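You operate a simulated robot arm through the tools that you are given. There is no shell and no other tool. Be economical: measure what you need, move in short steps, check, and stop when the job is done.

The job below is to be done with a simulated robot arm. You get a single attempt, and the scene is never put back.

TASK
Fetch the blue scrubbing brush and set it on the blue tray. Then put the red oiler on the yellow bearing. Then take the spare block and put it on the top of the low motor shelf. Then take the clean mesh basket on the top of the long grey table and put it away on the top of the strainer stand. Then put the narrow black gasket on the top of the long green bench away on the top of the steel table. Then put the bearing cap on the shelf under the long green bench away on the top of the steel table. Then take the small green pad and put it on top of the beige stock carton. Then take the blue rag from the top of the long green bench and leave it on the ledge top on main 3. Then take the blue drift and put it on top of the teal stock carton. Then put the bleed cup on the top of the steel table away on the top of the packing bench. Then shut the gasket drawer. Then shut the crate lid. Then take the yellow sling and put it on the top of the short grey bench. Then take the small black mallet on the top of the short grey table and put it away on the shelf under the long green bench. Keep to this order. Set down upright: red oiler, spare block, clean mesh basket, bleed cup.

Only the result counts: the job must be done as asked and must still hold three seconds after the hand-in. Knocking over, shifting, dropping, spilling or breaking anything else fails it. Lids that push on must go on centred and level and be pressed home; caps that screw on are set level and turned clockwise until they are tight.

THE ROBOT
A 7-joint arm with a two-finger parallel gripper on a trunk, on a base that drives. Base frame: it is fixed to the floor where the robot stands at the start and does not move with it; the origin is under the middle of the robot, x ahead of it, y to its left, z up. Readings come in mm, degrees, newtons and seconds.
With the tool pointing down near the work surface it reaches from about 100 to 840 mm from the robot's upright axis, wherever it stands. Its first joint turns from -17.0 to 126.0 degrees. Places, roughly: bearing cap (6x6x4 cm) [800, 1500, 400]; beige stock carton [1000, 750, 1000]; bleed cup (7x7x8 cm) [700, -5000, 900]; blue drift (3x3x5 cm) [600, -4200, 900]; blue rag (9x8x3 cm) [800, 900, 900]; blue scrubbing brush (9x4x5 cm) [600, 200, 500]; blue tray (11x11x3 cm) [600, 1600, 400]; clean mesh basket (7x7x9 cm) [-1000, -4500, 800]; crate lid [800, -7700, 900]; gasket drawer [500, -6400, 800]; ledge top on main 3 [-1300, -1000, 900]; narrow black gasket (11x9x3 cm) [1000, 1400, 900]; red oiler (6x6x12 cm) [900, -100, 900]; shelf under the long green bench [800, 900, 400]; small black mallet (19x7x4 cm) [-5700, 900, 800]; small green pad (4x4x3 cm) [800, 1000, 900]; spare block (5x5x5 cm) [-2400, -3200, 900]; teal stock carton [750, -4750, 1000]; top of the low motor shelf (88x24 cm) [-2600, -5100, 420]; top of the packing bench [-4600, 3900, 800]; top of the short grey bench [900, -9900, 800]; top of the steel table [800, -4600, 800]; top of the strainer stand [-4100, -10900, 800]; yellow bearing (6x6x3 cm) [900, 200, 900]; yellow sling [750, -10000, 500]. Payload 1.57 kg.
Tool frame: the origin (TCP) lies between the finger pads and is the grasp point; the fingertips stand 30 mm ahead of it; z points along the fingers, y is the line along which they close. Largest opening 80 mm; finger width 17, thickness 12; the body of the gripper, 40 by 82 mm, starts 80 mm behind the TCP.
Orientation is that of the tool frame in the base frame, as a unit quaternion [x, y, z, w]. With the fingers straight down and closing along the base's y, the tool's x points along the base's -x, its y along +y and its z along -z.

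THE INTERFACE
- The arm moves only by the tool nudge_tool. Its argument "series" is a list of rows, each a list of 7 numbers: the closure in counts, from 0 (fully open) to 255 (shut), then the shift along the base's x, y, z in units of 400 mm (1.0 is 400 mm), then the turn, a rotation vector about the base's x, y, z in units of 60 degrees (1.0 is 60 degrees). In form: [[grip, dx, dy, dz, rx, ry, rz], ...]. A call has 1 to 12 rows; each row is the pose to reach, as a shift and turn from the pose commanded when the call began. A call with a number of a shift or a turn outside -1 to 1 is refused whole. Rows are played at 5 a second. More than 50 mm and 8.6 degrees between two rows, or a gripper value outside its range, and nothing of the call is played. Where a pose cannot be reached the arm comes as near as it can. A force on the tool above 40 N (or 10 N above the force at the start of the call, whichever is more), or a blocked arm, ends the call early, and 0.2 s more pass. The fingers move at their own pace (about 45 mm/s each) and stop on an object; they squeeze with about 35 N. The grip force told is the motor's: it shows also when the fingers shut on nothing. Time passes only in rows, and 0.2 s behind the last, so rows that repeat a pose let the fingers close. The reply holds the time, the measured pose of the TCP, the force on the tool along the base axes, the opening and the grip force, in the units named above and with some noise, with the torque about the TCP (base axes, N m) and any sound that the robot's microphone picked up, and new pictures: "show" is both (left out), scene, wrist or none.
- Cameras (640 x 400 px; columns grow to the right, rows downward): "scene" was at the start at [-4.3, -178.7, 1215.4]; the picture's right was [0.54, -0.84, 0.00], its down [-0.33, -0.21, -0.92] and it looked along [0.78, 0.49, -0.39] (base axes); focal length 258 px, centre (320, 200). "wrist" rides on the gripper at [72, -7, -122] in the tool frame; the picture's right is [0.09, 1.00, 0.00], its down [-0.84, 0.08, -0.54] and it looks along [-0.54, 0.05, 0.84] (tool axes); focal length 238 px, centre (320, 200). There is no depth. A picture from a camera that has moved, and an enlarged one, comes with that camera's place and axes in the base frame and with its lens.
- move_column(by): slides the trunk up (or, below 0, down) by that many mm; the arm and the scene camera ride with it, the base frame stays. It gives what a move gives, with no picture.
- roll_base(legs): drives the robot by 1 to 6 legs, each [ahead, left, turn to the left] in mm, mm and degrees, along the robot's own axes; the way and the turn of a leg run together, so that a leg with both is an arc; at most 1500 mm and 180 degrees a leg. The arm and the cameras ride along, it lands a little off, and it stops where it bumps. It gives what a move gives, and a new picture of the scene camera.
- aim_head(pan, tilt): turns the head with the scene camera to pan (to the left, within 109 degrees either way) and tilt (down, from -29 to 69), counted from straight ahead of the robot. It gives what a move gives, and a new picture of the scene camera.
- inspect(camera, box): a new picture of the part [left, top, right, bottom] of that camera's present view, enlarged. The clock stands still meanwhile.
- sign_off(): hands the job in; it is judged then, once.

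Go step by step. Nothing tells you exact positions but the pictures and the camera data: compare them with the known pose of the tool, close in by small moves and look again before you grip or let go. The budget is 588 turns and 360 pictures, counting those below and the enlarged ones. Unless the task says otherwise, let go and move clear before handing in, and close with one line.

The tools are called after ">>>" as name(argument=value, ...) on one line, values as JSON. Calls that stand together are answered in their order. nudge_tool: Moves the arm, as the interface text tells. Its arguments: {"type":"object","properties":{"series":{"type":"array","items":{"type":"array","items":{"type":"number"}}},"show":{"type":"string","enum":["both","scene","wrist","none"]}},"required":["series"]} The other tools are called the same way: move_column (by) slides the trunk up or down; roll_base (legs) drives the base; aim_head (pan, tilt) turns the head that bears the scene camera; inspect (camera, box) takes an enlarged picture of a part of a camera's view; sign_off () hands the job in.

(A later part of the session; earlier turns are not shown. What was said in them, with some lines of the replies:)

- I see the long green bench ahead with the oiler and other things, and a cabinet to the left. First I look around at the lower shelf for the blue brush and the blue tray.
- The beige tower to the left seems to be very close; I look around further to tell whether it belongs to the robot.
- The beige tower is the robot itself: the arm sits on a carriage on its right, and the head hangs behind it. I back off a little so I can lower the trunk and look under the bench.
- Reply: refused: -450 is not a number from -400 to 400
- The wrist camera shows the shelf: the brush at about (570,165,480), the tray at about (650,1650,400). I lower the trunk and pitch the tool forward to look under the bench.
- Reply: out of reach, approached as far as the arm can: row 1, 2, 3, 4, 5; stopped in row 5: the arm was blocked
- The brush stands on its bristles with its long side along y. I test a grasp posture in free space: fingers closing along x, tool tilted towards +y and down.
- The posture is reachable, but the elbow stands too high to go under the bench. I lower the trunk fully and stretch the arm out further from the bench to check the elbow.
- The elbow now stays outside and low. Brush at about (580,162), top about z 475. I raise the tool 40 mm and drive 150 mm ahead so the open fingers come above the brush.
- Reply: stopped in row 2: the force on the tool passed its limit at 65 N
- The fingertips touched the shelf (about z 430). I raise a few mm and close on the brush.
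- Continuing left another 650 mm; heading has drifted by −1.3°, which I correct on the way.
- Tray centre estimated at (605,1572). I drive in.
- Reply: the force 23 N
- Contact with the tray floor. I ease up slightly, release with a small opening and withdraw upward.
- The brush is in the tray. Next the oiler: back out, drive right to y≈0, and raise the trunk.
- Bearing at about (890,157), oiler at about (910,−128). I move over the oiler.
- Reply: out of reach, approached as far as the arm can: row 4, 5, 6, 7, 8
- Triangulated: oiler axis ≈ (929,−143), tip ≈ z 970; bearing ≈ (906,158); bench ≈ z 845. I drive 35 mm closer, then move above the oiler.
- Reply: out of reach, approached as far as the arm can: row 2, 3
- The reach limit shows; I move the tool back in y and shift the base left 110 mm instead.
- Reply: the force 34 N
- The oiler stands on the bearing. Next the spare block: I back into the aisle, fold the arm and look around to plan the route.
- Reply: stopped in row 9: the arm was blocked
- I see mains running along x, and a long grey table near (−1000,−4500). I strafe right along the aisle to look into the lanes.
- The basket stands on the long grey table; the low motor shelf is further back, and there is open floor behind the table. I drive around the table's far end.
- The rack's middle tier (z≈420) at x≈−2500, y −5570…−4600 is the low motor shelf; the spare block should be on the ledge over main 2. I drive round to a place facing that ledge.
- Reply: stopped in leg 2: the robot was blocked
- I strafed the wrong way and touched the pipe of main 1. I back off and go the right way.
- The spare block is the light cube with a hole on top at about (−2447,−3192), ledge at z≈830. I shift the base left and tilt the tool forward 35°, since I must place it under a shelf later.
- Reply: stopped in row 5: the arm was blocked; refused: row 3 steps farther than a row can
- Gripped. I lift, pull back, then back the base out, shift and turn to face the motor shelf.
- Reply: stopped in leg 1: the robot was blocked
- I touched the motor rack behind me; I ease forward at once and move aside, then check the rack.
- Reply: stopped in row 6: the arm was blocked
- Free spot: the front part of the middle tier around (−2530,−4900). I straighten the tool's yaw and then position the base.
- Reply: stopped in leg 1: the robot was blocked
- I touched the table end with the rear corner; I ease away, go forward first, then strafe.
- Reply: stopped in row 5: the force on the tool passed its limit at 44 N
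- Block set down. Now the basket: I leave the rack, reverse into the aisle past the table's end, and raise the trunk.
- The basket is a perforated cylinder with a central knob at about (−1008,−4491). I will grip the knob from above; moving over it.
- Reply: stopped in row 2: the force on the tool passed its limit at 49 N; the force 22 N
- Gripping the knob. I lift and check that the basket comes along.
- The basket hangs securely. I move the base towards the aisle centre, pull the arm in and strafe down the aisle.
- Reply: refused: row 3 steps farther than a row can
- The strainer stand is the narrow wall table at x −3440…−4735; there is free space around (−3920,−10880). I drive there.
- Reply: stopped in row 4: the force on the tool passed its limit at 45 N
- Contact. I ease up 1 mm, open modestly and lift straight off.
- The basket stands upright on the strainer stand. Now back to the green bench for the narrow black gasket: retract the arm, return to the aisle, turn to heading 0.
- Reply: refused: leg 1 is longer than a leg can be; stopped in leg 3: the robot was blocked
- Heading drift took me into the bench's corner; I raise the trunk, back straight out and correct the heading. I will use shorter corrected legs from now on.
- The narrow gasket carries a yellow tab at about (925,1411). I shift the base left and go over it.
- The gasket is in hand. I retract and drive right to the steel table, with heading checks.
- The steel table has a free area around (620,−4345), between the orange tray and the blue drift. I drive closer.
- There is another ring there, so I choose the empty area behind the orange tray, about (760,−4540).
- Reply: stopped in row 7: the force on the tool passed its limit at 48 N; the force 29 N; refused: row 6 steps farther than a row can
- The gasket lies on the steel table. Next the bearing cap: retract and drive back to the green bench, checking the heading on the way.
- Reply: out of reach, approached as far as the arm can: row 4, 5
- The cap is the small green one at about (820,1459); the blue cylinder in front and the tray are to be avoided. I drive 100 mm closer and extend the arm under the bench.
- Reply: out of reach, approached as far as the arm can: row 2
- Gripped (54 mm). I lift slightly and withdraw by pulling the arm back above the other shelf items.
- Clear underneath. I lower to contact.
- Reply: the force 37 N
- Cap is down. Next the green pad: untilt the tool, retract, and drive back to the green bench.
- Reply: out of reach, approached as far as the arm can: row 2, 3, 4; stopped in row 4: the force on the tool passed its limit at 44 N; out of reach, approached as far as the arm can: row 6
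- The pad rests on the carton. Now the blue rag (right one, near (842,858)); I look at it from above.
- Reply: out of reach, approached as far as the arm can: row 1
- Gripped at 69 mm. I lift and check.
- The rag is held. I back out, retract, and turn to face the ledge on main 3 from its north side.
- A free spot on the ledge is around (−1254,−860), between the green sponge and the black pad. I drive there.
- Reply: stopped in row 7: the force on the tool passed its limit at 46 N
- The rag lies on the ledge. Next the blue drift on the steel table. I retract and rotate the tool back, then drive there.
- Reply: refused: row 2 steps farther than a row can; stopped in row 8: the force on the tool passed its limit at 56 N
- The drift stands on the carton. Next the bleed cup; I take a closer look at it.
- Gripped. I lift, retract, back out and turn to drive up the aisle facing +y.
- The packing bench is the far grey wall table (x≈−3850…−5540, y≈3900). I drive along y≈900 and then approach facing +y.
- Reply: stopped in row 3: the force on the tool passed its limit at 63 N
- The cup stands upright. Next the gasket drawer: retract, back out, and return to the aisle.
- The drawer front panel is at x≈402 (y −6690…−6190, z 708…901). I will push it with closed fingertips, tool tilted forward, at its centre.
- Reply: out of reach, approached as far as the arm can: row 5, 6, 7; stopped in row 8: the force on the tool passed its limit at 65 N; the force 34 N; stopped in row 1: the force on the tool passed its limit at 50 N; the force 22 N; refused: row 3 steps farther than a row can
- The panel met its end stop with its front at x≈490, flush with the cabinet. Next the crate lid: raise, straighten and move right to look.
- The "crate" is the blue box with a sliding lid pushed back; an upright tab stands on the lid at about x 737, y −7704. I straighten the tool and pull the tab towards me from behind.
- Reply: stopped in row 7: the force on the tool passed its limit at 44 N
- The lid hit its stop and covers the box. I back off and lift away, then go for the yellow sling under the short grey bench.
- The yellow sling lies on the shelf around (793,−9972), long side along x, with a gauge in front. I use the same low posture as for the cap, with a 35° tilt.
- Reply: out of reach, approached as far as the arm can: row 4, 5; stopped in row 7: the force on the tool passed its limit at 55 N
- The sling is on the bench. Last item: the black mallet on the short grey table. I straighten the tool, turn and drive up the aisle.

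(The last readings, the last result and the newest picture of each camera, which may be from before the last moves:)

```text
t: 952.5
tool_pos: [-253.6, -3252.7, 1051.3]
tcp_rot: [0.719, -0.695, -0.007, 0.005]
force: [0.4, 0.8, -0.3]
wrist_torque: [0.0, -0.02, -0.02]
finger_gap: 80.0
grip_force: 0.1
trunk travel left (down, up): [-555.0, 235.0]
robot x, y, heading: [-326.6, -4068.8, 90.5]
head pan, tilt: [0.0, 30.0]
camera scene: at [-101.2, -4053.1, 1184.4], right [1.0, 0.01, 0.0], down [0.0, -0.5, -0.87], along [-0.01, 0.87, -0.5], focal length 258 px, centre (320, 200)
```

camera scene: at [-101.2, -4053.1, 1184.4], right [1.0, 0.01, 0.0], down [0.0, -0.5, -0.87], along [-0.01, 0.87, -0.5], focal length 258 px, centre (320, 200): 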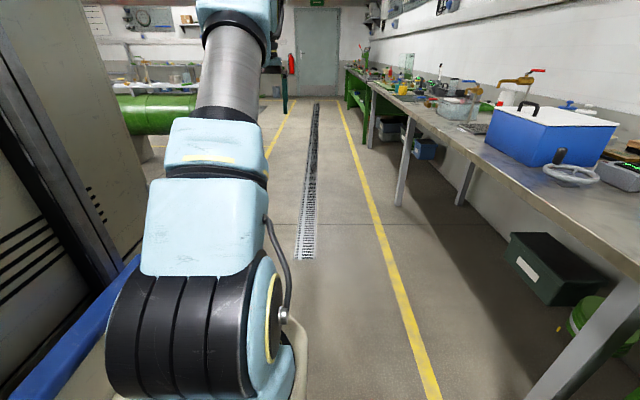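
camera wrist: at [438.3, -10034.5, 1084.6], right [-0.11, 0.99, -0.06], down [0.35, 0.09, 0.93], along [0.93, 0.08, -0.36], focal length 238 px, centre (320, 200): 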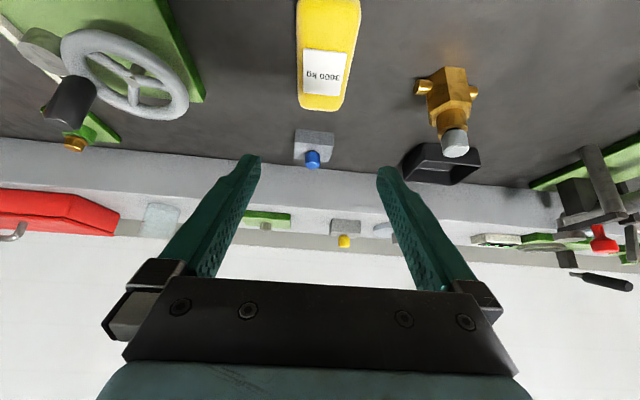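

>>> roll_base(legs=[[0, 0, -0.8], [1450, 0, 0]])

>>> roll_base(legs=[[1450, 0, 0], [1450, 0, 0]])

>>> roll_base(legs=[[500, 0, 0], [0, 0, 90]])

```text
t: 960.0
tool_pos: [-225.6, -1806.4, 1052.1]
tcp_rot: [0.712, -0.702, -0.008, 0.005]
force: [1.0, 0.0, 0.2]
wrist_torque: [-0.01, -0.02, -0.01]
finger_gap: 80.0
grip_force: 0.0
trunk travel left (down, up): [-555.0, 235.0]
robot x, y, heading: [-315.2, -2616.7, 89.6]
head pan, tilt: [0.0, 30.0]
camera scene: at [-88.2, -2608.1, 1184.4], right [1.0, -0.01, 0.0], down [-0.01, -0.5, -0.87], along [0.01, 0.87, -0.5], focal length 258 px, centre (320, 200)
```

scene: 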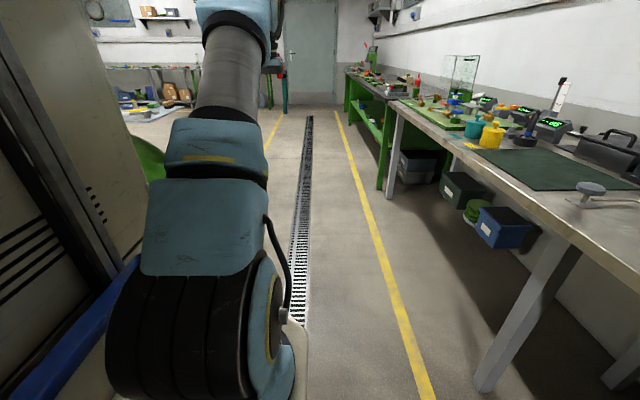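

```text
t: 973.9
tool_pos: [-166.0, 1080.1, 1052.1]
tcp_rot: [-0.701, 0.713, 0.008, -0.004]
force: [-0.7, -1.0, 0.3]
wrist_torque: [0.02, 0.02, 0.01]
finger_gap: 80.4
grip_force: 0.0
trunk travel left (down, up): [-555.0, 235.0]
robot x, y, heading: [-282.5, 270.5, 87.5]
head pan, tilt: [0.0, 30.0]
camera scene: at [-53.9, 272.8, 1184.4], right [1.0, -0.04, 0.0], down [-0.02, -0.5, -0.87], along [0.04, 0.87, -0.5], focal length 258 px, centre (320, 200)
```

scene: 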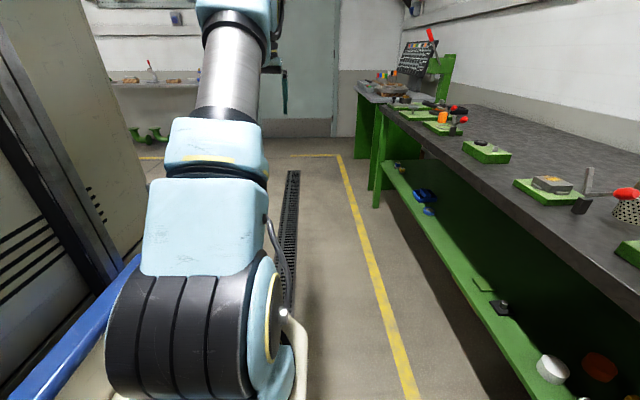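

```text
t: 980.7
tool_pos: [-1070.1, 872.1, 1051.9]
tcp_rot: [1.0, -0.004, -0.002, 0.009]
force: [1.4, 0.4, -0.2]
wrist_torque: [-0.01, -0.02, 0.01]
finger_gap: 80.2
grip_force: 0.1
trunk travel left (down, up): [-555.0, 235.0]
robot x, y, heading: [-258.0, 759.9, 178.2]
head pan, tilt: [0.0, 30.0]
camera scene: at [-264.5, 995.3, 1184.4], right [0.03, 1.0, 0.0], down [0.5, -0.02, -0.87], along [-0.87, 0.03, -0.5], focal length 258 px, centre (320, 200)
```

scene: 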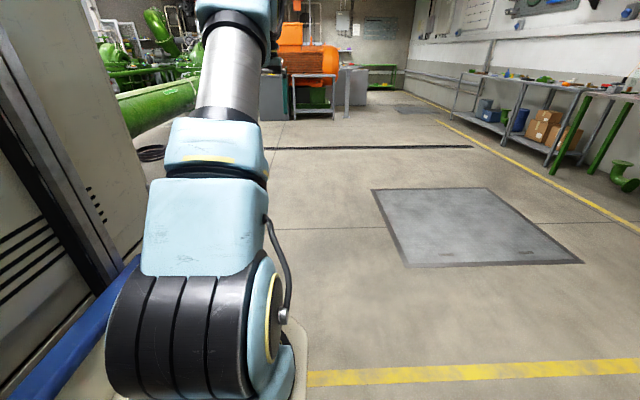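

>>> roll_base(legs=[[0, 0, 1.8], [1450, 0, 0], [1400, 0, 0]])

>>> aim_head(pan=0, tilt=15)

```text
t: 994.9
tool_pos: [-3942.5, 803.1, 1052.3]
tcp_rot: [1.0, 0.02, -0.003, 0.01]
force: [0.6, 0.2, -0.3]
wrist_torque: [0.01, -0.01, 0.03]
finger_gap: 80.3
grip_force: 0.1
trunk travel left (down, up): [-555.0, 235.0]
robot x, y, heading: [-3131.0, 734.5, -179.0]
head pan, tilt: [0.0, 30.0]
camera scene: at [-3144.4, 964.8, 1184.4], right [-0.01, 1.0, 0.0], down [0.5, 0.01, -0.87], along [-0.87, -0.01, -0.5], focal length 258 px, centre (320, 200)
```

scene: 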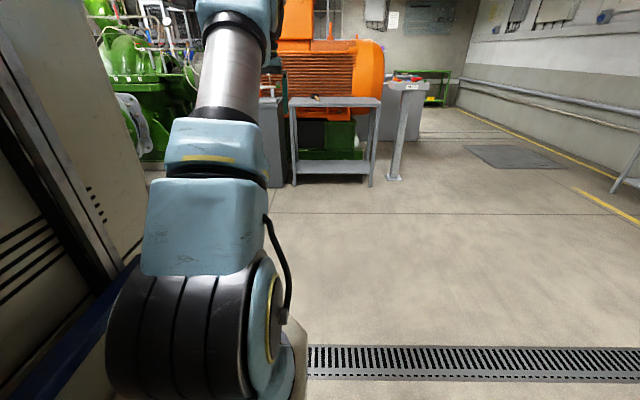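

```text
t: 995.7
tool_pos: [-3941.9, 803.1, 1051.7]
tcp_rot: [1.0, 0.02, -0.001, 0.009]
force: [-0.3, -0.2, -0.9]
wrist_torque: [0.02, 0.0, 0.02]
finger_gap: 79.7
grip_force: 0.0
trunk travel left (down, up): [-555.0, 235.0]
robot x, y, heading: [-3125.9, 733.0, -179.1]
head pan, tilt: [0.0, 15.0]
camera scene: at [-3147.4, 964.8, 1208.6], right [-0.01, 1.0, 0.0], down [0.26, 0.0, -0.97], along [-0.97, -0.01, -0.26], focal length 258 px, centre (320, 200)
```

scene: 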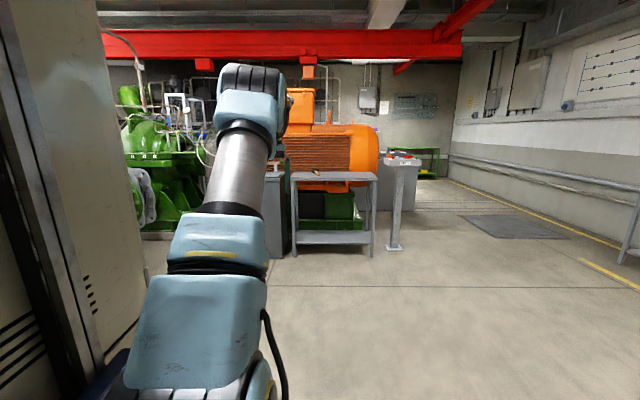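

>>> roll_base(legs=[[0, -140, -0.9], [1450, 0, 0]])

>>> nudge_tool(series=[[0, 0, 0, 0, 0, 0, 0]], show="wrist")

```text
t: 1004.0
tool_pos: [-5435.1, 984.4, 1051.8]
tcp_rot: [1.0, 0.005, -0.002, 0.008]
force: [0.7, -0.6, 0.4]
wrist_torque: [-0.03, 0.02, 0.0]
finger_gap: 79.7
grip_force: 0.1
trunk travel left (down, up): [-555.0, 235.0]
robot x, y, heading: [-4622.5, 891.7, 179.0]
head pan, tilt: [0.0, 15.0]
camera scene: at [-4635.6, 1120.8, 1208.6], right [0.02, 1.0, 0.0], down [0.26, 0.0, -0.97], along [-0.97, 0.02, -0.26], focal length 258 px, centre (320, 200)
```

scene: 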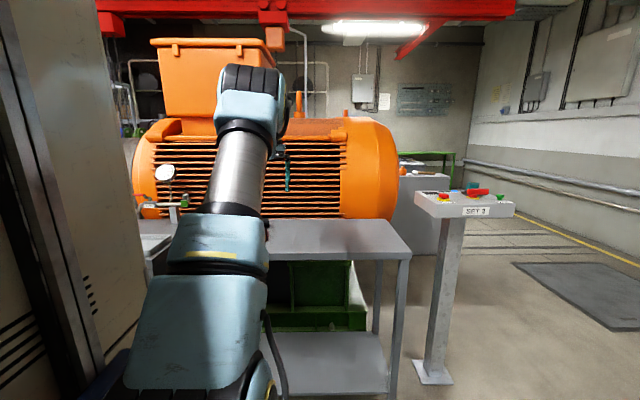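

```text
t: 1004.5
tool_pos: [-5435.3, 984.4, 1051.9]
tcp_rot: [1.0, 0.006, -0.002, 0.009]
force: [0.7, 0.5, 0.1]
wrist_torque: [-0.01, -0.02, -0.03]
finger_gap: 80.0
grip_force: 0.1
trunk travel left (down, up): [-555.0, 235.0]
robot x, y, heading: [-4619.1, 888.8, 179.3]
head pan, tilt: [0.0, 15.0]
camera wrist: at [-5361.8, 993.1, 1173.7], right [0.1, -0.99, 0.02], down [-0.83, -0.08, 0.55], along [-0.54, -0.07, -0.84], focal length 238 px, centre (320, 200)
```

wrist: 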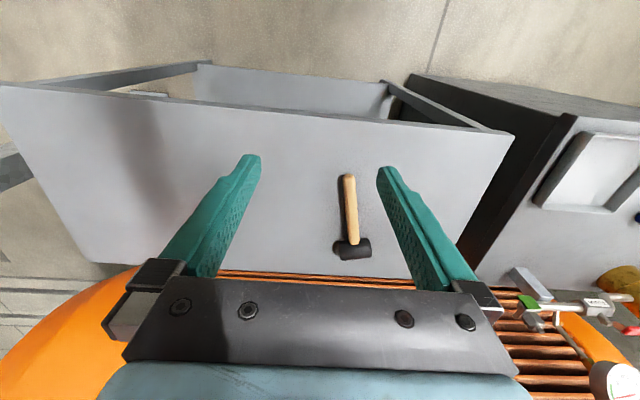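

The mallet lies with its handle pointing at me: head ≈ (−5657,900), handle end ≈ (−5515,931). I will grip the handle near the head with the tool tilted 35°, as needed for the shelf later.

>>> roll_base(legs=[[100, 0, 0.8]])

>>> nudge_tool(series=[[60, 0, -0.03, 0, -0.012, 0.116, 0.04], [60, 0.0, -0.06, 0, -0.025, 0.232, 0.08], [60, 0.0, -0.09, 0, -0.038, 0.348, 0.12], [60, 0, -0.12, -0.02, -0.05, 0.464, 0.16], [60, 0, -0.15, -0.06, -0.063, 0.582, 0.2]], show="wrist")

```text
t: 1005.6
tool_pos: [-5535.6, 972.2, 1052.4]
tcp_rot: [1.0, 0.013, -0.002, 0.009]
force: [0.8, 0.1, -0.3]
wrist_torque: [-0.01, -0.02, 0.02]
finger_gap: 80.1
grip_force: 0.0
trunk travel left (down, up): [-555.0, 235.0]
robot x, y, heading: [-4725.6, 886.8, 179.6]
head pan, tilt: [0.0, 15.0]
camera scene: at [-4739.2, 1121.6, 1208.6], right [0.0, 1.0, 0.0], down [0.26, 0.0, -0.97], along [-0.97, 0.0, -0.26], focal length 258 px, centre (320, 200)
```

scene: 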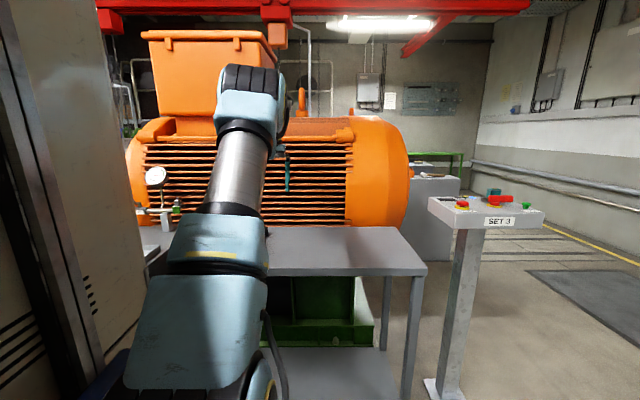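

```text
t: 1006.8
tool_pos: [-5535.6, 912.6, 1026.4]
tcp_rot: [0.945, 0.117, -0.302, 0.037]
force: [-1.2, -0.2, -1.0]
wrist_torque: [-0.01, 0.01, 0.01]
finger_gap: 61.2
grip_force: 0.0
trunk travel left (down, up): [-555.0, 235.0]
robot x, y, heading: [-4719.9, 891.7, 179.7]
head pan, tilt: [0.0, 15.0]
camera wrist: at [-5411.7, 951.0, 1085.7], right [0.32, -0.95, -0.05], down [-0.34, -0.17, 0.93], along [-0.89, -0.27, -0.37], focal length 238 px, centre (320, 200)
```

wrist: 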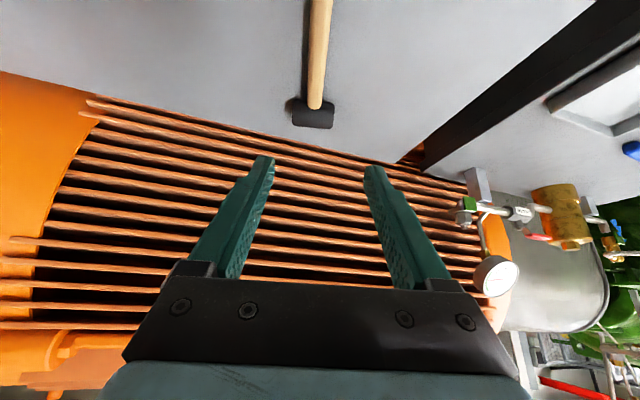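

>>> nudge_tool(series=[[60, -0.04, -0.005, -0.09, 0, 0, 0], [60, -0.09, -0.008, -0.18, 0, 0, 0], [60, -0.123, -0.008, -0.27, 0, 0, 0], [60, -0.123, -0.008, -0.33, 0, 0, 0]], show="wrist")

```text
t: 1007.8
tool_pos: [-5585.7, 908.0, 895.1]
tcp_rot: [0.946, 0.117, -0.301, 0.037]
force: [-0.4, 1.0, 1.0]
wrist_torque: [0.0, 0.01, 0.01]
finger_gap: 61.3
grip_force: 0.1
trunk travel left (down, up): [-555.0, 235.0]
robot x, y, heading: [-4721.1, 890.9, 180.2]
head pan, tilt: [0.0, 15.0]
camera wrist: at [-5460.2, 947.5, 953.1], right [0.32, -0.95, -0.05], down [-0.34, -0.17, 0.93], along [-0.89, -0.27, -0.37], focal length 238 px, centre (320, 200)
```

wrist: 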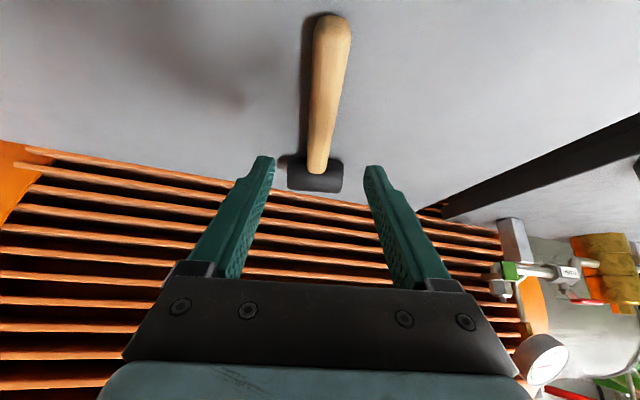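

>>> nudge_tool(series=[[60, 0, 0.003, -0.025, 0, 0, 0], [60, 0, 0.003, -0.04, 0, 0, 0], [150, 0, 0.003, -0.04, 0, 0, 0], [220, 0, 0.003, -0.04, 0, 0, 0], [255, 0, 0.003, -0.04, 0, 0, 0], [255, 0, 0.003, -0.04, 0, 0, 0]], show="wrist")

```text
t: 1009.2
tool_pos: [-5584.7, 910.9, 881.1]
tcp_rot: [0.946, 0.117, -0.301, 0.035]
force: [0.4, -0.3, -0.3]
wrist_torque: [0.01, -0.01, -0.03]
finger_gap: 0.1
grip_force: 13.2
trunk travel left (down, up): [-555.0, 235.0]
robot x, y, heading: [-4727.0, 892.2, 180.1]
head pan, tilt: [0.0, 15.0]
camera wrist: at [-5460.6, 949.1, 938.4], right [0.32, -0.95, -0.05], down [-0.34, -0.17, 0.93], along [-0.89, -0.27, -0.37], focal length 238 px, centre (320, 200)
```

wrist: 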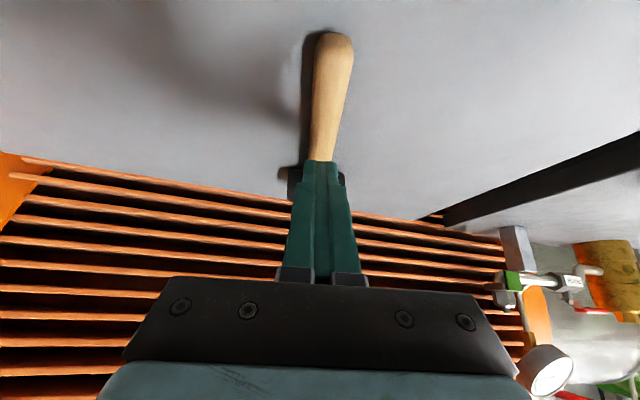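

The table is lower than assumed (≈806), so the fingers closed above the handle without touching it. I open, re-aim at (−5630,900) and go lower.

>>> nudge_tool(series=[[100, 0, 0, 0.03, 0, 0, 0], [60, 0, 0, 0.04, 0, 0, 0], [60, -0.06, -0.012, 0.02, 0, 0, 0], [60, -0.113, -0.025, 0, 0, 0, 0]], show="wrist")

```text
t: 1010.2
tool_pos: [-5630.7, 900.5, 880.0]
tcp_rot: [0.946, 0.117, -0.301, 0.036]
force: [0.3, -1.0, 0.0]
wrist_torque: [-0.01, 0.02, 0.0]
finger_gap: 61.4
grip_force: 0.1
trunk travel left (down, up): [-555.0, 235.0]
robot x, y, heading: [-4723.0, 886.8, 180.1]
head pan, tilt: [0.0, 15.0]
camera wrist: at [-5506.4, 939.2, 937.6], right [0.32, -0.95, -0.05], down [-0.34, -0.17, 0.93], along [-0.89, -0.27, -0.37], focal length 238 px, centre (320, 200)
```

wrist: 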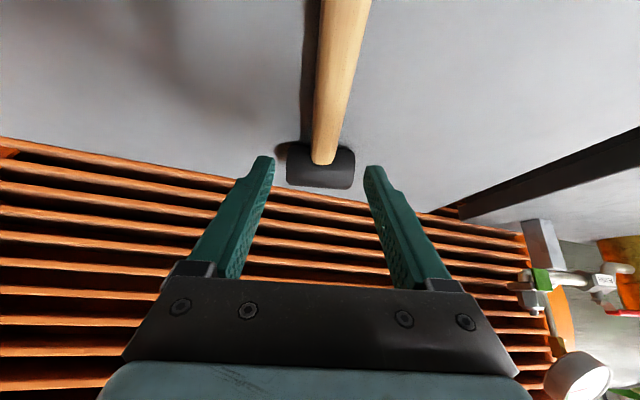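

>>> nudge_tool(series=[[60, 0.003, -0.012, -0.04, 0, 0, 0], [60, 0.003, -0.012, -0.08, 0, 0, 0], [60, 0.003, -0.012, -0.095, 0, 0, 0]], show="wrist")

```text
t: 1011.0
tool_pos: [-5629.6, 895.2, 843.0]
tcp_rot: [0.946, 0.117, -0.301, 0.037]
force: [0.9, 0.1, 0.3]
wrist_torque: [0.04, 0.02, 0.0]
finger_gap: 61.2
grip_force: 0.1
trunk travel left (down, up): [-555.0, 235.0]
robot x, y, heading: [-4725.2, 890.5, 180.0]
head pan, tilt: [0.0, 15.0]
camera wrist: at [-5505.8, 933.4, 900.5], right [0.32, -0.95, -0.05], down [-0.34, -0.17, 0.93], along [-0.89, -0.27, -0.37], focal length 238 px, centre (320, 200)
```

wrist: 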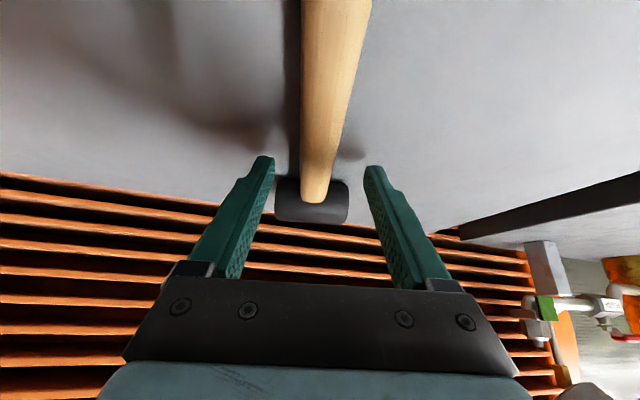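

>>> nudge_tool(series=[[60, 0, 0, -0.005, 0, 0, 0], [150, 0, 0, -0.005, 0, 0, 0], [220, 0, 0, -0.005, 0, 0, 0], [255, 0, 0, -0.005, 0, 0, 0], [255, 0, 0, -0.005, 0, 0, 0]], show="wrist")

```text
t: 1012.2
tool_pos: [-5630.5, 894.6, 840.2]
tcp_rot: [0.946, 0.117, -0.3, 0.036]
force: [0.6, 1.0, 1.1]
wrist_torque: [0.07, 0.04, -0.07]
finger_gap: 21.8
grip_force: 26.6
trunk travel left (down, up): [-555.0, 235.0]
robot x, y, heading: [-4725.4, 888.0, 180.0]
head pan, tilt: [0.0, 15.0]
camera wrist: at [-5505.4, 933.5, 898.5], right [0.32, -0.95, -0.05], down [-0.34, -0.17, 0.93], along [-0.89, -0.27, -0.37], focal length 238 px, centre (320, 200)
```

wrist: 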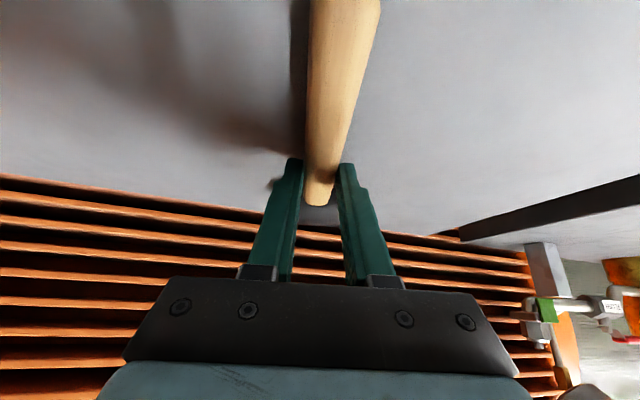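

Handle gripped (22 mm). I lift and check that the mallet stays level.

>>> nudge_tool(series=[[255, 0, 0, 0.08, 0, 0, 0], [255, 0, 0, 0.18, 0, 0, 0], [255, 0, 0, 0.29, 0, 0, 0], [255, 0.04, 0, 0.4, 0, 0, 0]], show="wrist")

```text
t: 1013.2
tool_pos: [-5615.8, 897.0, 1000.5]
tcp_rot: [0.946, 0.118, -0.299, 0.038]
force: [-0.3, -0.5, -3.5]
wrist_torque: [0.04, -0.14, 0.0]
finger_gap: 21.5
grip_force: 34.7
trunk travel left (down, up): [-555.0, 235.0]
robot x, y, heading: [-4722.2, 889.9, 179.7]
head pan, tilt: [0.0, 15.0]
camera wrist: at [-5491.3, 935.5, 1058.7], right [0.32, -0.95, -0.05], down [-0.34, -0.17, 0.92], along [-0.88, -0.27, -0.38], focal length 238 px, centre (320, 200)
```

wrist: 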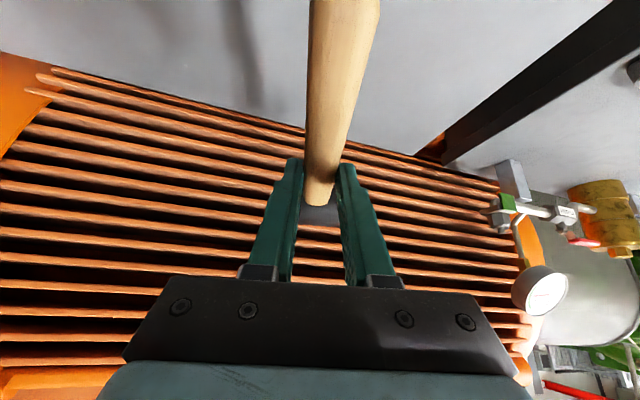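

>>> roll_base(legs=[[-350, 0, 0], [0, 0, -90], [0, 0, -90]])

>>> roll_base(legs=[[1450, 0, 0], [1300, 0, 0]])

```text
t: 1023.3
tool_pos: [-3486.4, 790.3, 1000.7]
tcp_rot: [-0.068, 0.951, 0.021, 0.301]
force: [0.4, -1.1, -2.8]
wrist_torque: [-0.04, 0.17, 0.03]
finger_gap: 21.6
grip_force: 34.6
trunk travel left (down, up): [-555.0, 235.0]
robot x, y, heading: [-4371.7, 890.5, -6.1]
head pan, tilt: [0.0, 15.0]
camera scene: at [-4387.0, 660.2, 1208.6], right [-0.11, -0.99, 0.0], down [-0.26, 0.03, -0.97], along [0.96, -0.1, -0.26], focal length 258 px, centre (320, 200)
```

scene: 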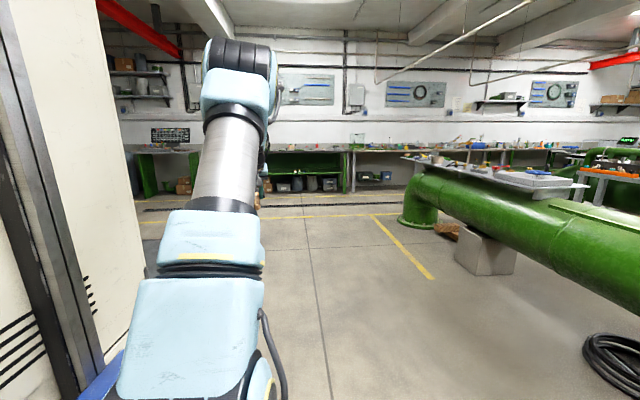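

```text
t: 1036.6
tool_pos: [-778.9, 484.1, 1000.0]
tcp_rot: [-0.071, 0.95, 0.022, 0.302]
force: [-0.5, -0.3, -3.4]
wrist_torque: [-0.01, 0.18, -0.01]
finger_gap: 21.3
grip_force: 34.9
trunk travel left (down, up): [-555.0, 235.0]
robot x, y, heading: [-1667.6, 575.9, -5.7]
head pan, tilt: [0.0, 15.0]
camera scene: at [-1677.4, 349.1, 1208.6], right [-0.1, -1.0, 0.0], down [-0.26, 0.03, -0.97], along [0.96, -0.1, -0.26], focal length 258 px, centre (320, 200)
```

scene: 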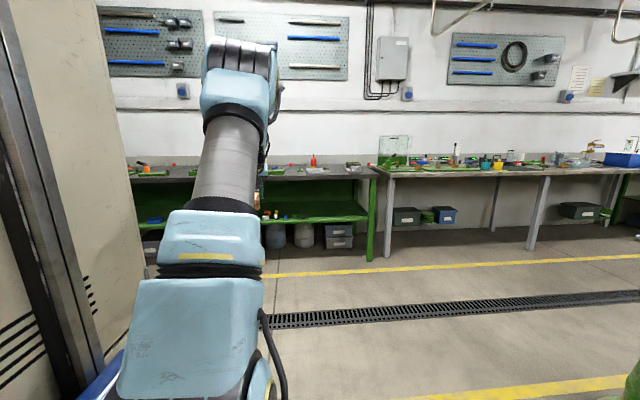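

>>> roll_base(legs=[[0, 0, 5.7], [0, -520, 0], [900, 0, 0]])

>>> move_column(by=-400)

>>> move_column(by=-130)

>>> nudge_tool(series=[[255, 0, 0, 0.1, 0, 0, 0], [255, 0, 0, 0.2, 0, 0, 0], [255, 0, 0, 0.27, 0, 0, 0]], show="both")

```text
t: 1044.6
tool_pos: [149.0, 60.2, 1000.6]
tcp_rot: [-0.12, 0.946, 0.037, 0.3]
force: [0.1, -0.6, -2.8]
wrist_torque: [-0.01, 0.12, 0.01]
finger_gap: 21.6
grip_force: 35.1
trunk travel left (down, up): [-555.0, 235.0]
robot x, y, heading: [-742.9, 58.8, 0.3]
head pan, tilt: [0.0, 15.0]
camera scene: at [-730.1, -167.7, 1208.6], right [0.01, -1.0, 0.0], down [-0.26, 0.0, -0.97], along [0.97, 0.01, -0.26], focal length 258 px, centre (320, 200)
```

scene: 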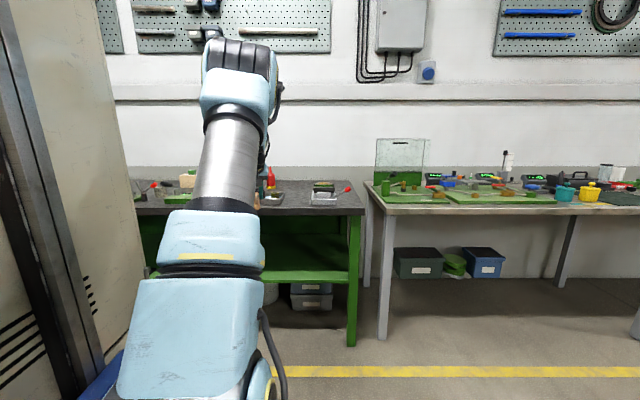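

```text
t: 1048.4
tool_pos: [150.4, 59.1, 601.0]
tcp_rot: [-0.121, 0.946, 0.038, 0.3]
force: [-0.3, 0.6, -2.4]
wrist_torque: [-0.02, 0.15, 0.02]
finger_gap: 21.7
grip_force: 34.4
trunk travel left (down, up): [-155.0, 635.0]
robot x, y, heading: [-741.0, 63.0, 0.5]
head pan, tilt: [0.0, 15.0]
```

```text
t: 1050.0
tool_pos: [148.5, 59.2, 470.0]
tcp_rot: [-0.121, 0.945, 0.038, 0.3]
force: [0.3, -0.5, -2.7]
wrist_torque: [-0.04, 0.13, -0.01]
finger_gap: 21.6
grip_force: 35.0
trunk travel left (down, up): [-25.0, 765.0]
robot x, y, heading: [-739.1, 60.5, 0.2]
head pan, tilt: [0.0, 15.0]
```

```text
t: 1050.8
tool_pos: [148.8, 60.9, 579.2]
tcp_rot: [-0.12, 0.945, 0.038, 0.3]
force: [0.0, -0.3, -2.6]
wrist_torque: [-0.02, 0.14, -0.03]
finger_gap: 21.6
grip_force: 34.5
trunk travel left (down, up): [-25.0, 765.0]
robot x, y, heading: [-741.7, 61.8, 0.6]
head pan, tilt: [0.0, 15.0]
camera scene: at [-730.2, -167.7, 678.6], right [0.01, -1.0, 0.0], down [-0.26, 0.0, -0.97], along [0.97, 0.01, -0.26], focal length 258 px, centre (320, 200)
camera wrist: at [26.9, 22.0, 638.3], right [-0.32, 0.95, -0.05], down [0.34, 0.17, 0.93], along [0.88, 0.28, -0.38], focal length 238 px, centre (320, 200)
```

scene: 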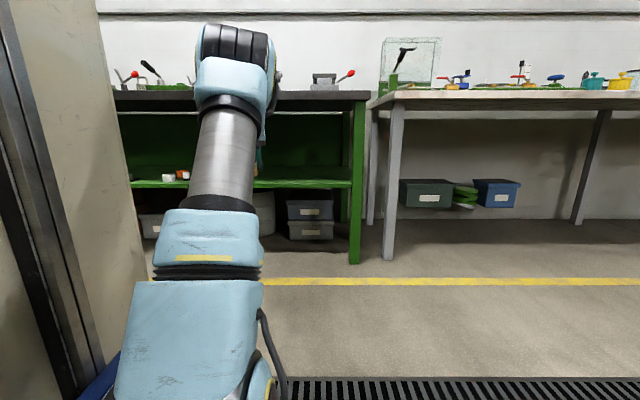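
wrist: 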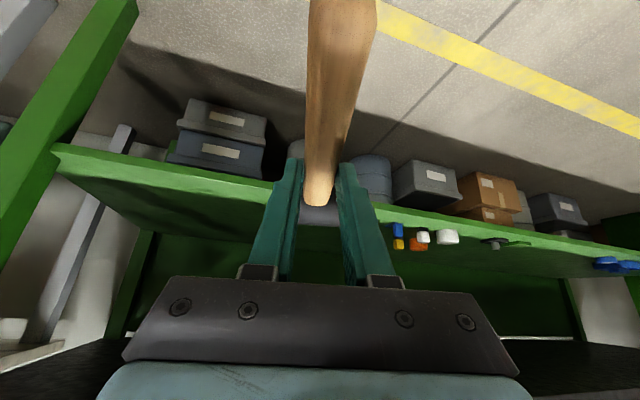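

>>> roll_base(legs=[[400, -50, -0.5]])

>>> nudge_tool(series=[[255, 0.1, 0, 0, 0, 0, 0], [255, 0.2, 0, 0, 0, 0, 0], [255, 0.28, 0, -0.03, 0, 0, 0]], show="both")

```text
t: 1053.2
tool_pos: [538.6, 5.7, 579.7]
tcp_rot: [-0.117, 0.946, 0.036, 0.3]
force: [-0.2, 0.5, -2.9]
wrist_torque: [-0.07, 0.15, -0.02]
finger_gap: 21.4
grip_force: 34.3
trunk travel left (down, up): [-25.0, 765.0]
robot x, y, heading: [-353.8, 13.5, 0.0]
head pan, tilt: [0.0, 15.0]
camera scene: at [-342.1, -216.7, 678.6], right [0.0, -1.0, 0.0], down [-0.26, 0.0, -0.97], along [0.97, 0.0, -0.26], focal length 258 px, centre (320, 200)
```

scene: 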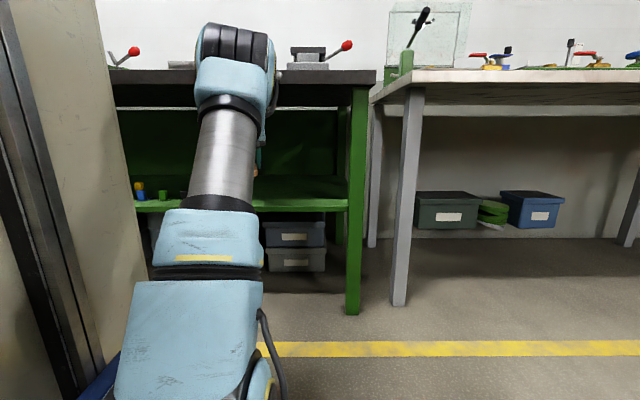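

```text
t: 1054.0
tool_pos: [631.7, 0.8, 556.4]
tcp_rot: [-0.117, 0.946, 0.036, 0.301]
force: [-0.2, -0.4, -1.2]
wrist_torque: [-0.02, 0.18, 0.01]
finger_gap: 21.6
grip_force: 33.9
out of reach, approached as far as the arm can: row 3
trunk travel left (down, up): [-25.0, 765.0]
robot x, y, heading: [-354.7, 12.1, -0.3]
head pan, tilt: [0.0, 15.0]
camera scene: at [-342.3, -216.8, 678.7], right [0.0, -1.0, 0.0], down [-0.26, 0.0, -0.97], along [0.97, 0.0, -0.26], focal length 258 px, centre (320, 200)
camera wrist: at [510.1, -36.9, 615.7], right [-0.32, 0.95, -0.05], down [0.34, 0.17, 0.92], along [0.89, 0.27, -0.38], focal length 238 px, centre (320, 200)
```

scene: 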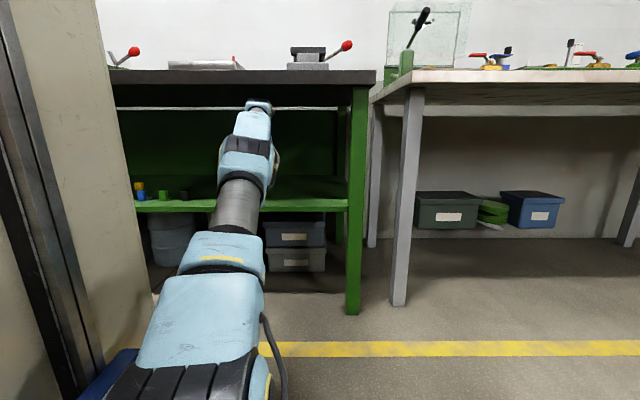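
wrist: 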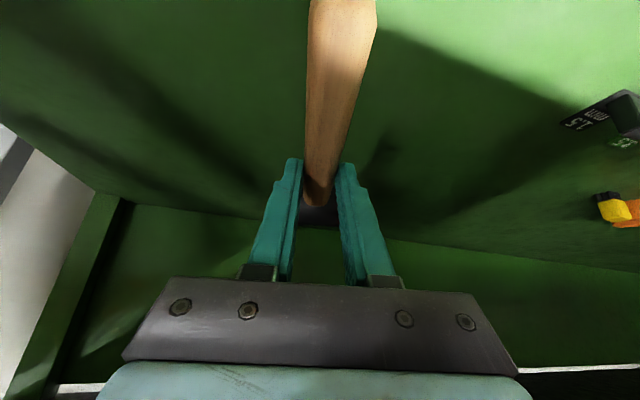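

>>> roll_base(legs=[[35, 0, 0]])

>>> nudge_tool(series=[[255, 0, 0, -0.1, 0, 0, 0], [255, 0, 0, -0.18, 0, 0, 0], [255, 0, 0, -0.2, 0, 0, 0], [255, 0, 0, -0.215, 0, 0, 0], [255, 0, 0, -0.23, 0, 0, 0], [255, 0, 0, -0.24, 0, 0, 0], [255, 0, 0, -0.25, 0, 0, 0], [255, 0, 0, -0.26, 0, 0, 0]], show="wrist")

```text
t: 1054.9
tool_pos: [666.7, -0.8, 557.5]
tcp_rot: [-0.118, 0.946, 0.037, 0.299]
force: [0.1, -1.8, -2.8]
wrist_torque: [-0.04, 0.16, -0.02]
finger_gap: 21.4
grip_force: 34.3
trunk travel left (down, up): [-25.0, 765.0]
robot x, y, heading: [-317.7, 14.5, -0.2]
head pan, tilt: [0.0, 15.0]
camera scene: at [-307.3, -216.8, 678.6], right [0.0, -1.0, 0.0], down [-0.26, 0.0, -0.97], along [0.97, 0.0, -0.26], focal length 258 px, centre (320, 200)
```

scene: 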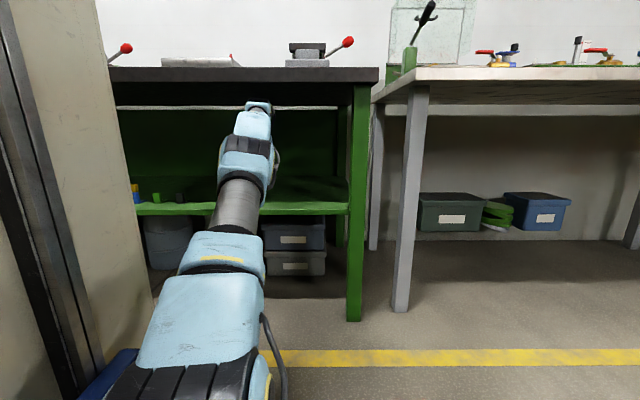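

```text
t: 1056.7
tool_pos: [669.2, -0.3, 459.3]
tcp_rot: [-0.117, 0.944, 0.036, 0.305]
force: [3.2, -0.2, 35.9]
wrist_torque: [-0.36, 0.57, -0.17]
finger_gap: 21.4
grip_force: 34.8
trunk travel left (down, up): [-25.0, 765.0]
robot x, y, heading: [-315.8, 13.2, -0.1]
head pan, tilt: [0.0, 15.0]
camera wrist: at [545.3, -37.4, 516.8], right [-0.31, 0.95, -0.06], down [0.33, 0.17, 0.93], along [0.89, 0.27, -0.37], focal length 238 px, centre (320, 200)
```

wrist: 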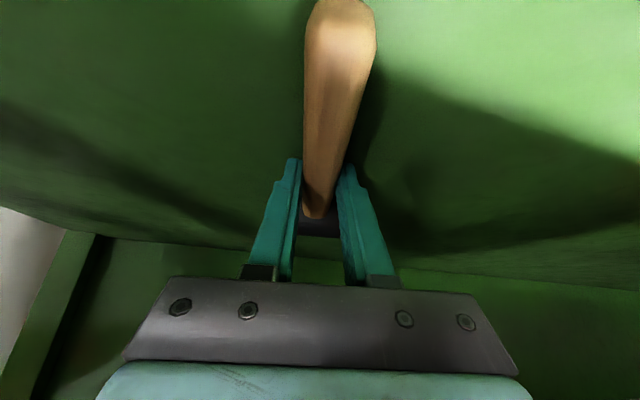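

>>> nudge_tool(series=[[255, 0, 0, 0.008, 0, 0, 0], [200, 0, 0, 0.008, 0, 0, 0], [100, 0, 0, 0.008, 0, 0, 0], [100, 0, 0, 0.01, 0, 0, 0], [100, 0, 0, 0.09, 0, 0, 0], [100, 0, 0, 0.19, 0, 0, 0], [100, -0.04, 0, 0.26, 0, 0, 0], [100, -0.14, 0, 0.28, 0, 0, 0]], show="wrist")

```text
t: 1058.5
tool_pos: [607.9, 0.4, 566.2]
tcp_rot: [-0.117, 0.946, 0.037, 0.3]
force: [0.1, 0.0, -1.3]
wrist_torque: [0.0, -0.02, -0.01]
finger_gap: 48.7
grip_force: 0.0
trunk travel left (down, up): [-25.0, 765.0]
robot x, y, heading: [-317.4, 11.9, 0.1]
head pan, tilt: [0.0, 15.0]
camera wrist: at [485.4, -37.8, 624.3], right [-0.32, 0.95, -0.05], down [0.34, 0.17, 0.92], along [0.88, 0.27, -0.38], focal length 238 px, centre (320, 200)
```

wrist: 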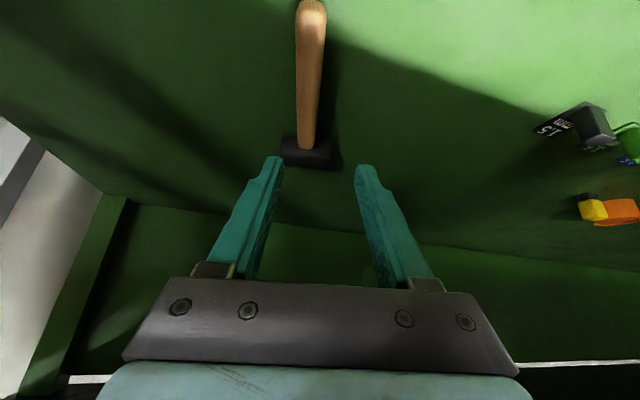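

The mallet lies on the shelf. I withdraw from the bench and take one last look before handing in.

>>> roll_base(legs=[[-380, 0, 0]])

>>> move_column(by=400)

>>> aim_head(pan=5, tilt=18)

```text
t: 1060.9
tool_pos: [221.3, 2.8, 566.9]
tcp_rot: [-0.118, 0.946, 0.036, 0.3]
force: [0.5, 0.0, 0.2]
wrist_torque: [0.02, -0.01, 0.0]
finger_gap: 48.6
grip_force: 0.1
trunk travel left (down, up): [-25.0, 765.0]
robot x, y, heading: [-708.8, 14.6, -0.0]
head pan, tilt: [0.0, 15.0]
camera scene: at [-694.1, -216.5, 678.6], right [0.0, -1.0, 0.0], down [-0.26, 0.0, -0.97], along [0.97, 0.0, -0.26], focal length 258 px, centre (320, 200)
```

scene: 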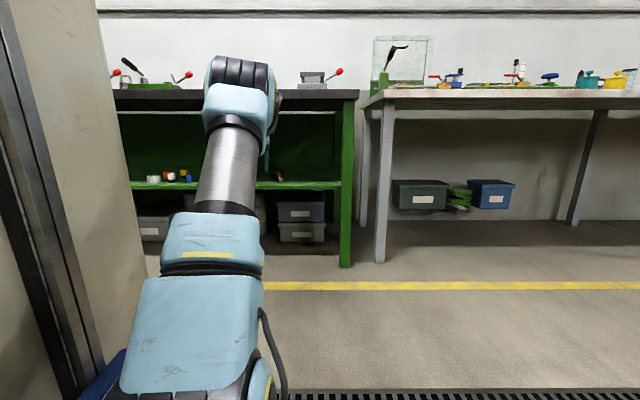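

```text
t: 1064.8
tool_pos: [220.3, 4.0, 966.2]
tcp_rot: [-0.119, 0.946, 0.037, 0.3]
force: [0.0, -0.8, 0.4]
wrist_torque: [-0.03, 0.0, 0.03]
finger_gap: 48.6
grip_force: 0.1
trunk travel left (down, up): [-425.0, 365.0]
robot x, y, heading: [-705.0, 10.6, -0.1]
head pan, tilt: [0.0, 15.0]
```

```text
t: 1065.4
tool_pos: [221.4, 2.5, 966.9]
tcp_rot: [-0.118, 0.946, 0.037, 0.3]
force: [0.0, -0.2, -0.4]
wrist_torque: [0.03, -0.02, -0.01]
finger_gap: 48.6
grip_force: 0.0
trunk travel left (down, up): [-425.0, 365.0]
robot x, y, heading: [-706.1, 11.1, 0.3]
head pan, tilt: [5.0, 18.0]
camera scene: at [-694.5, -208.4, 1073.8], right [0.09, -1.0, 0.0], down [-0.31, -0.03, -0.95], along [0.95, 0.08, -0.31], focal length 258 px, centre (320, 200)
```

scene: 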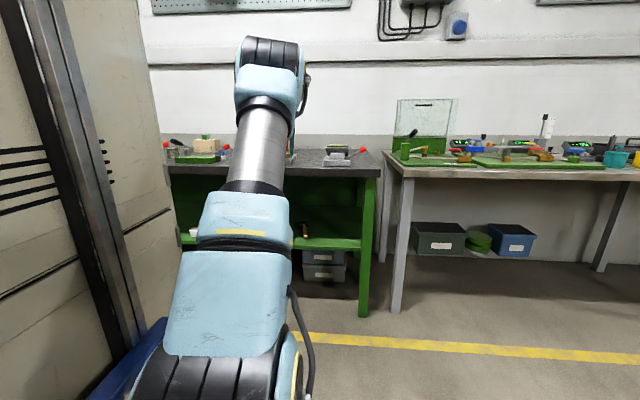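

All fourteen items are done, the hand is empty and clear of everything, so I hand the job in.

>>> sign_off()

```text
The job is handed in.
```

All fourteen steps were done in the order given and the job is handed in. The result has not come back, and the base bumped main 1's pipe, the motor rack, the long grey table and the green bench while driving; I saw nothing disturbed afterwards.
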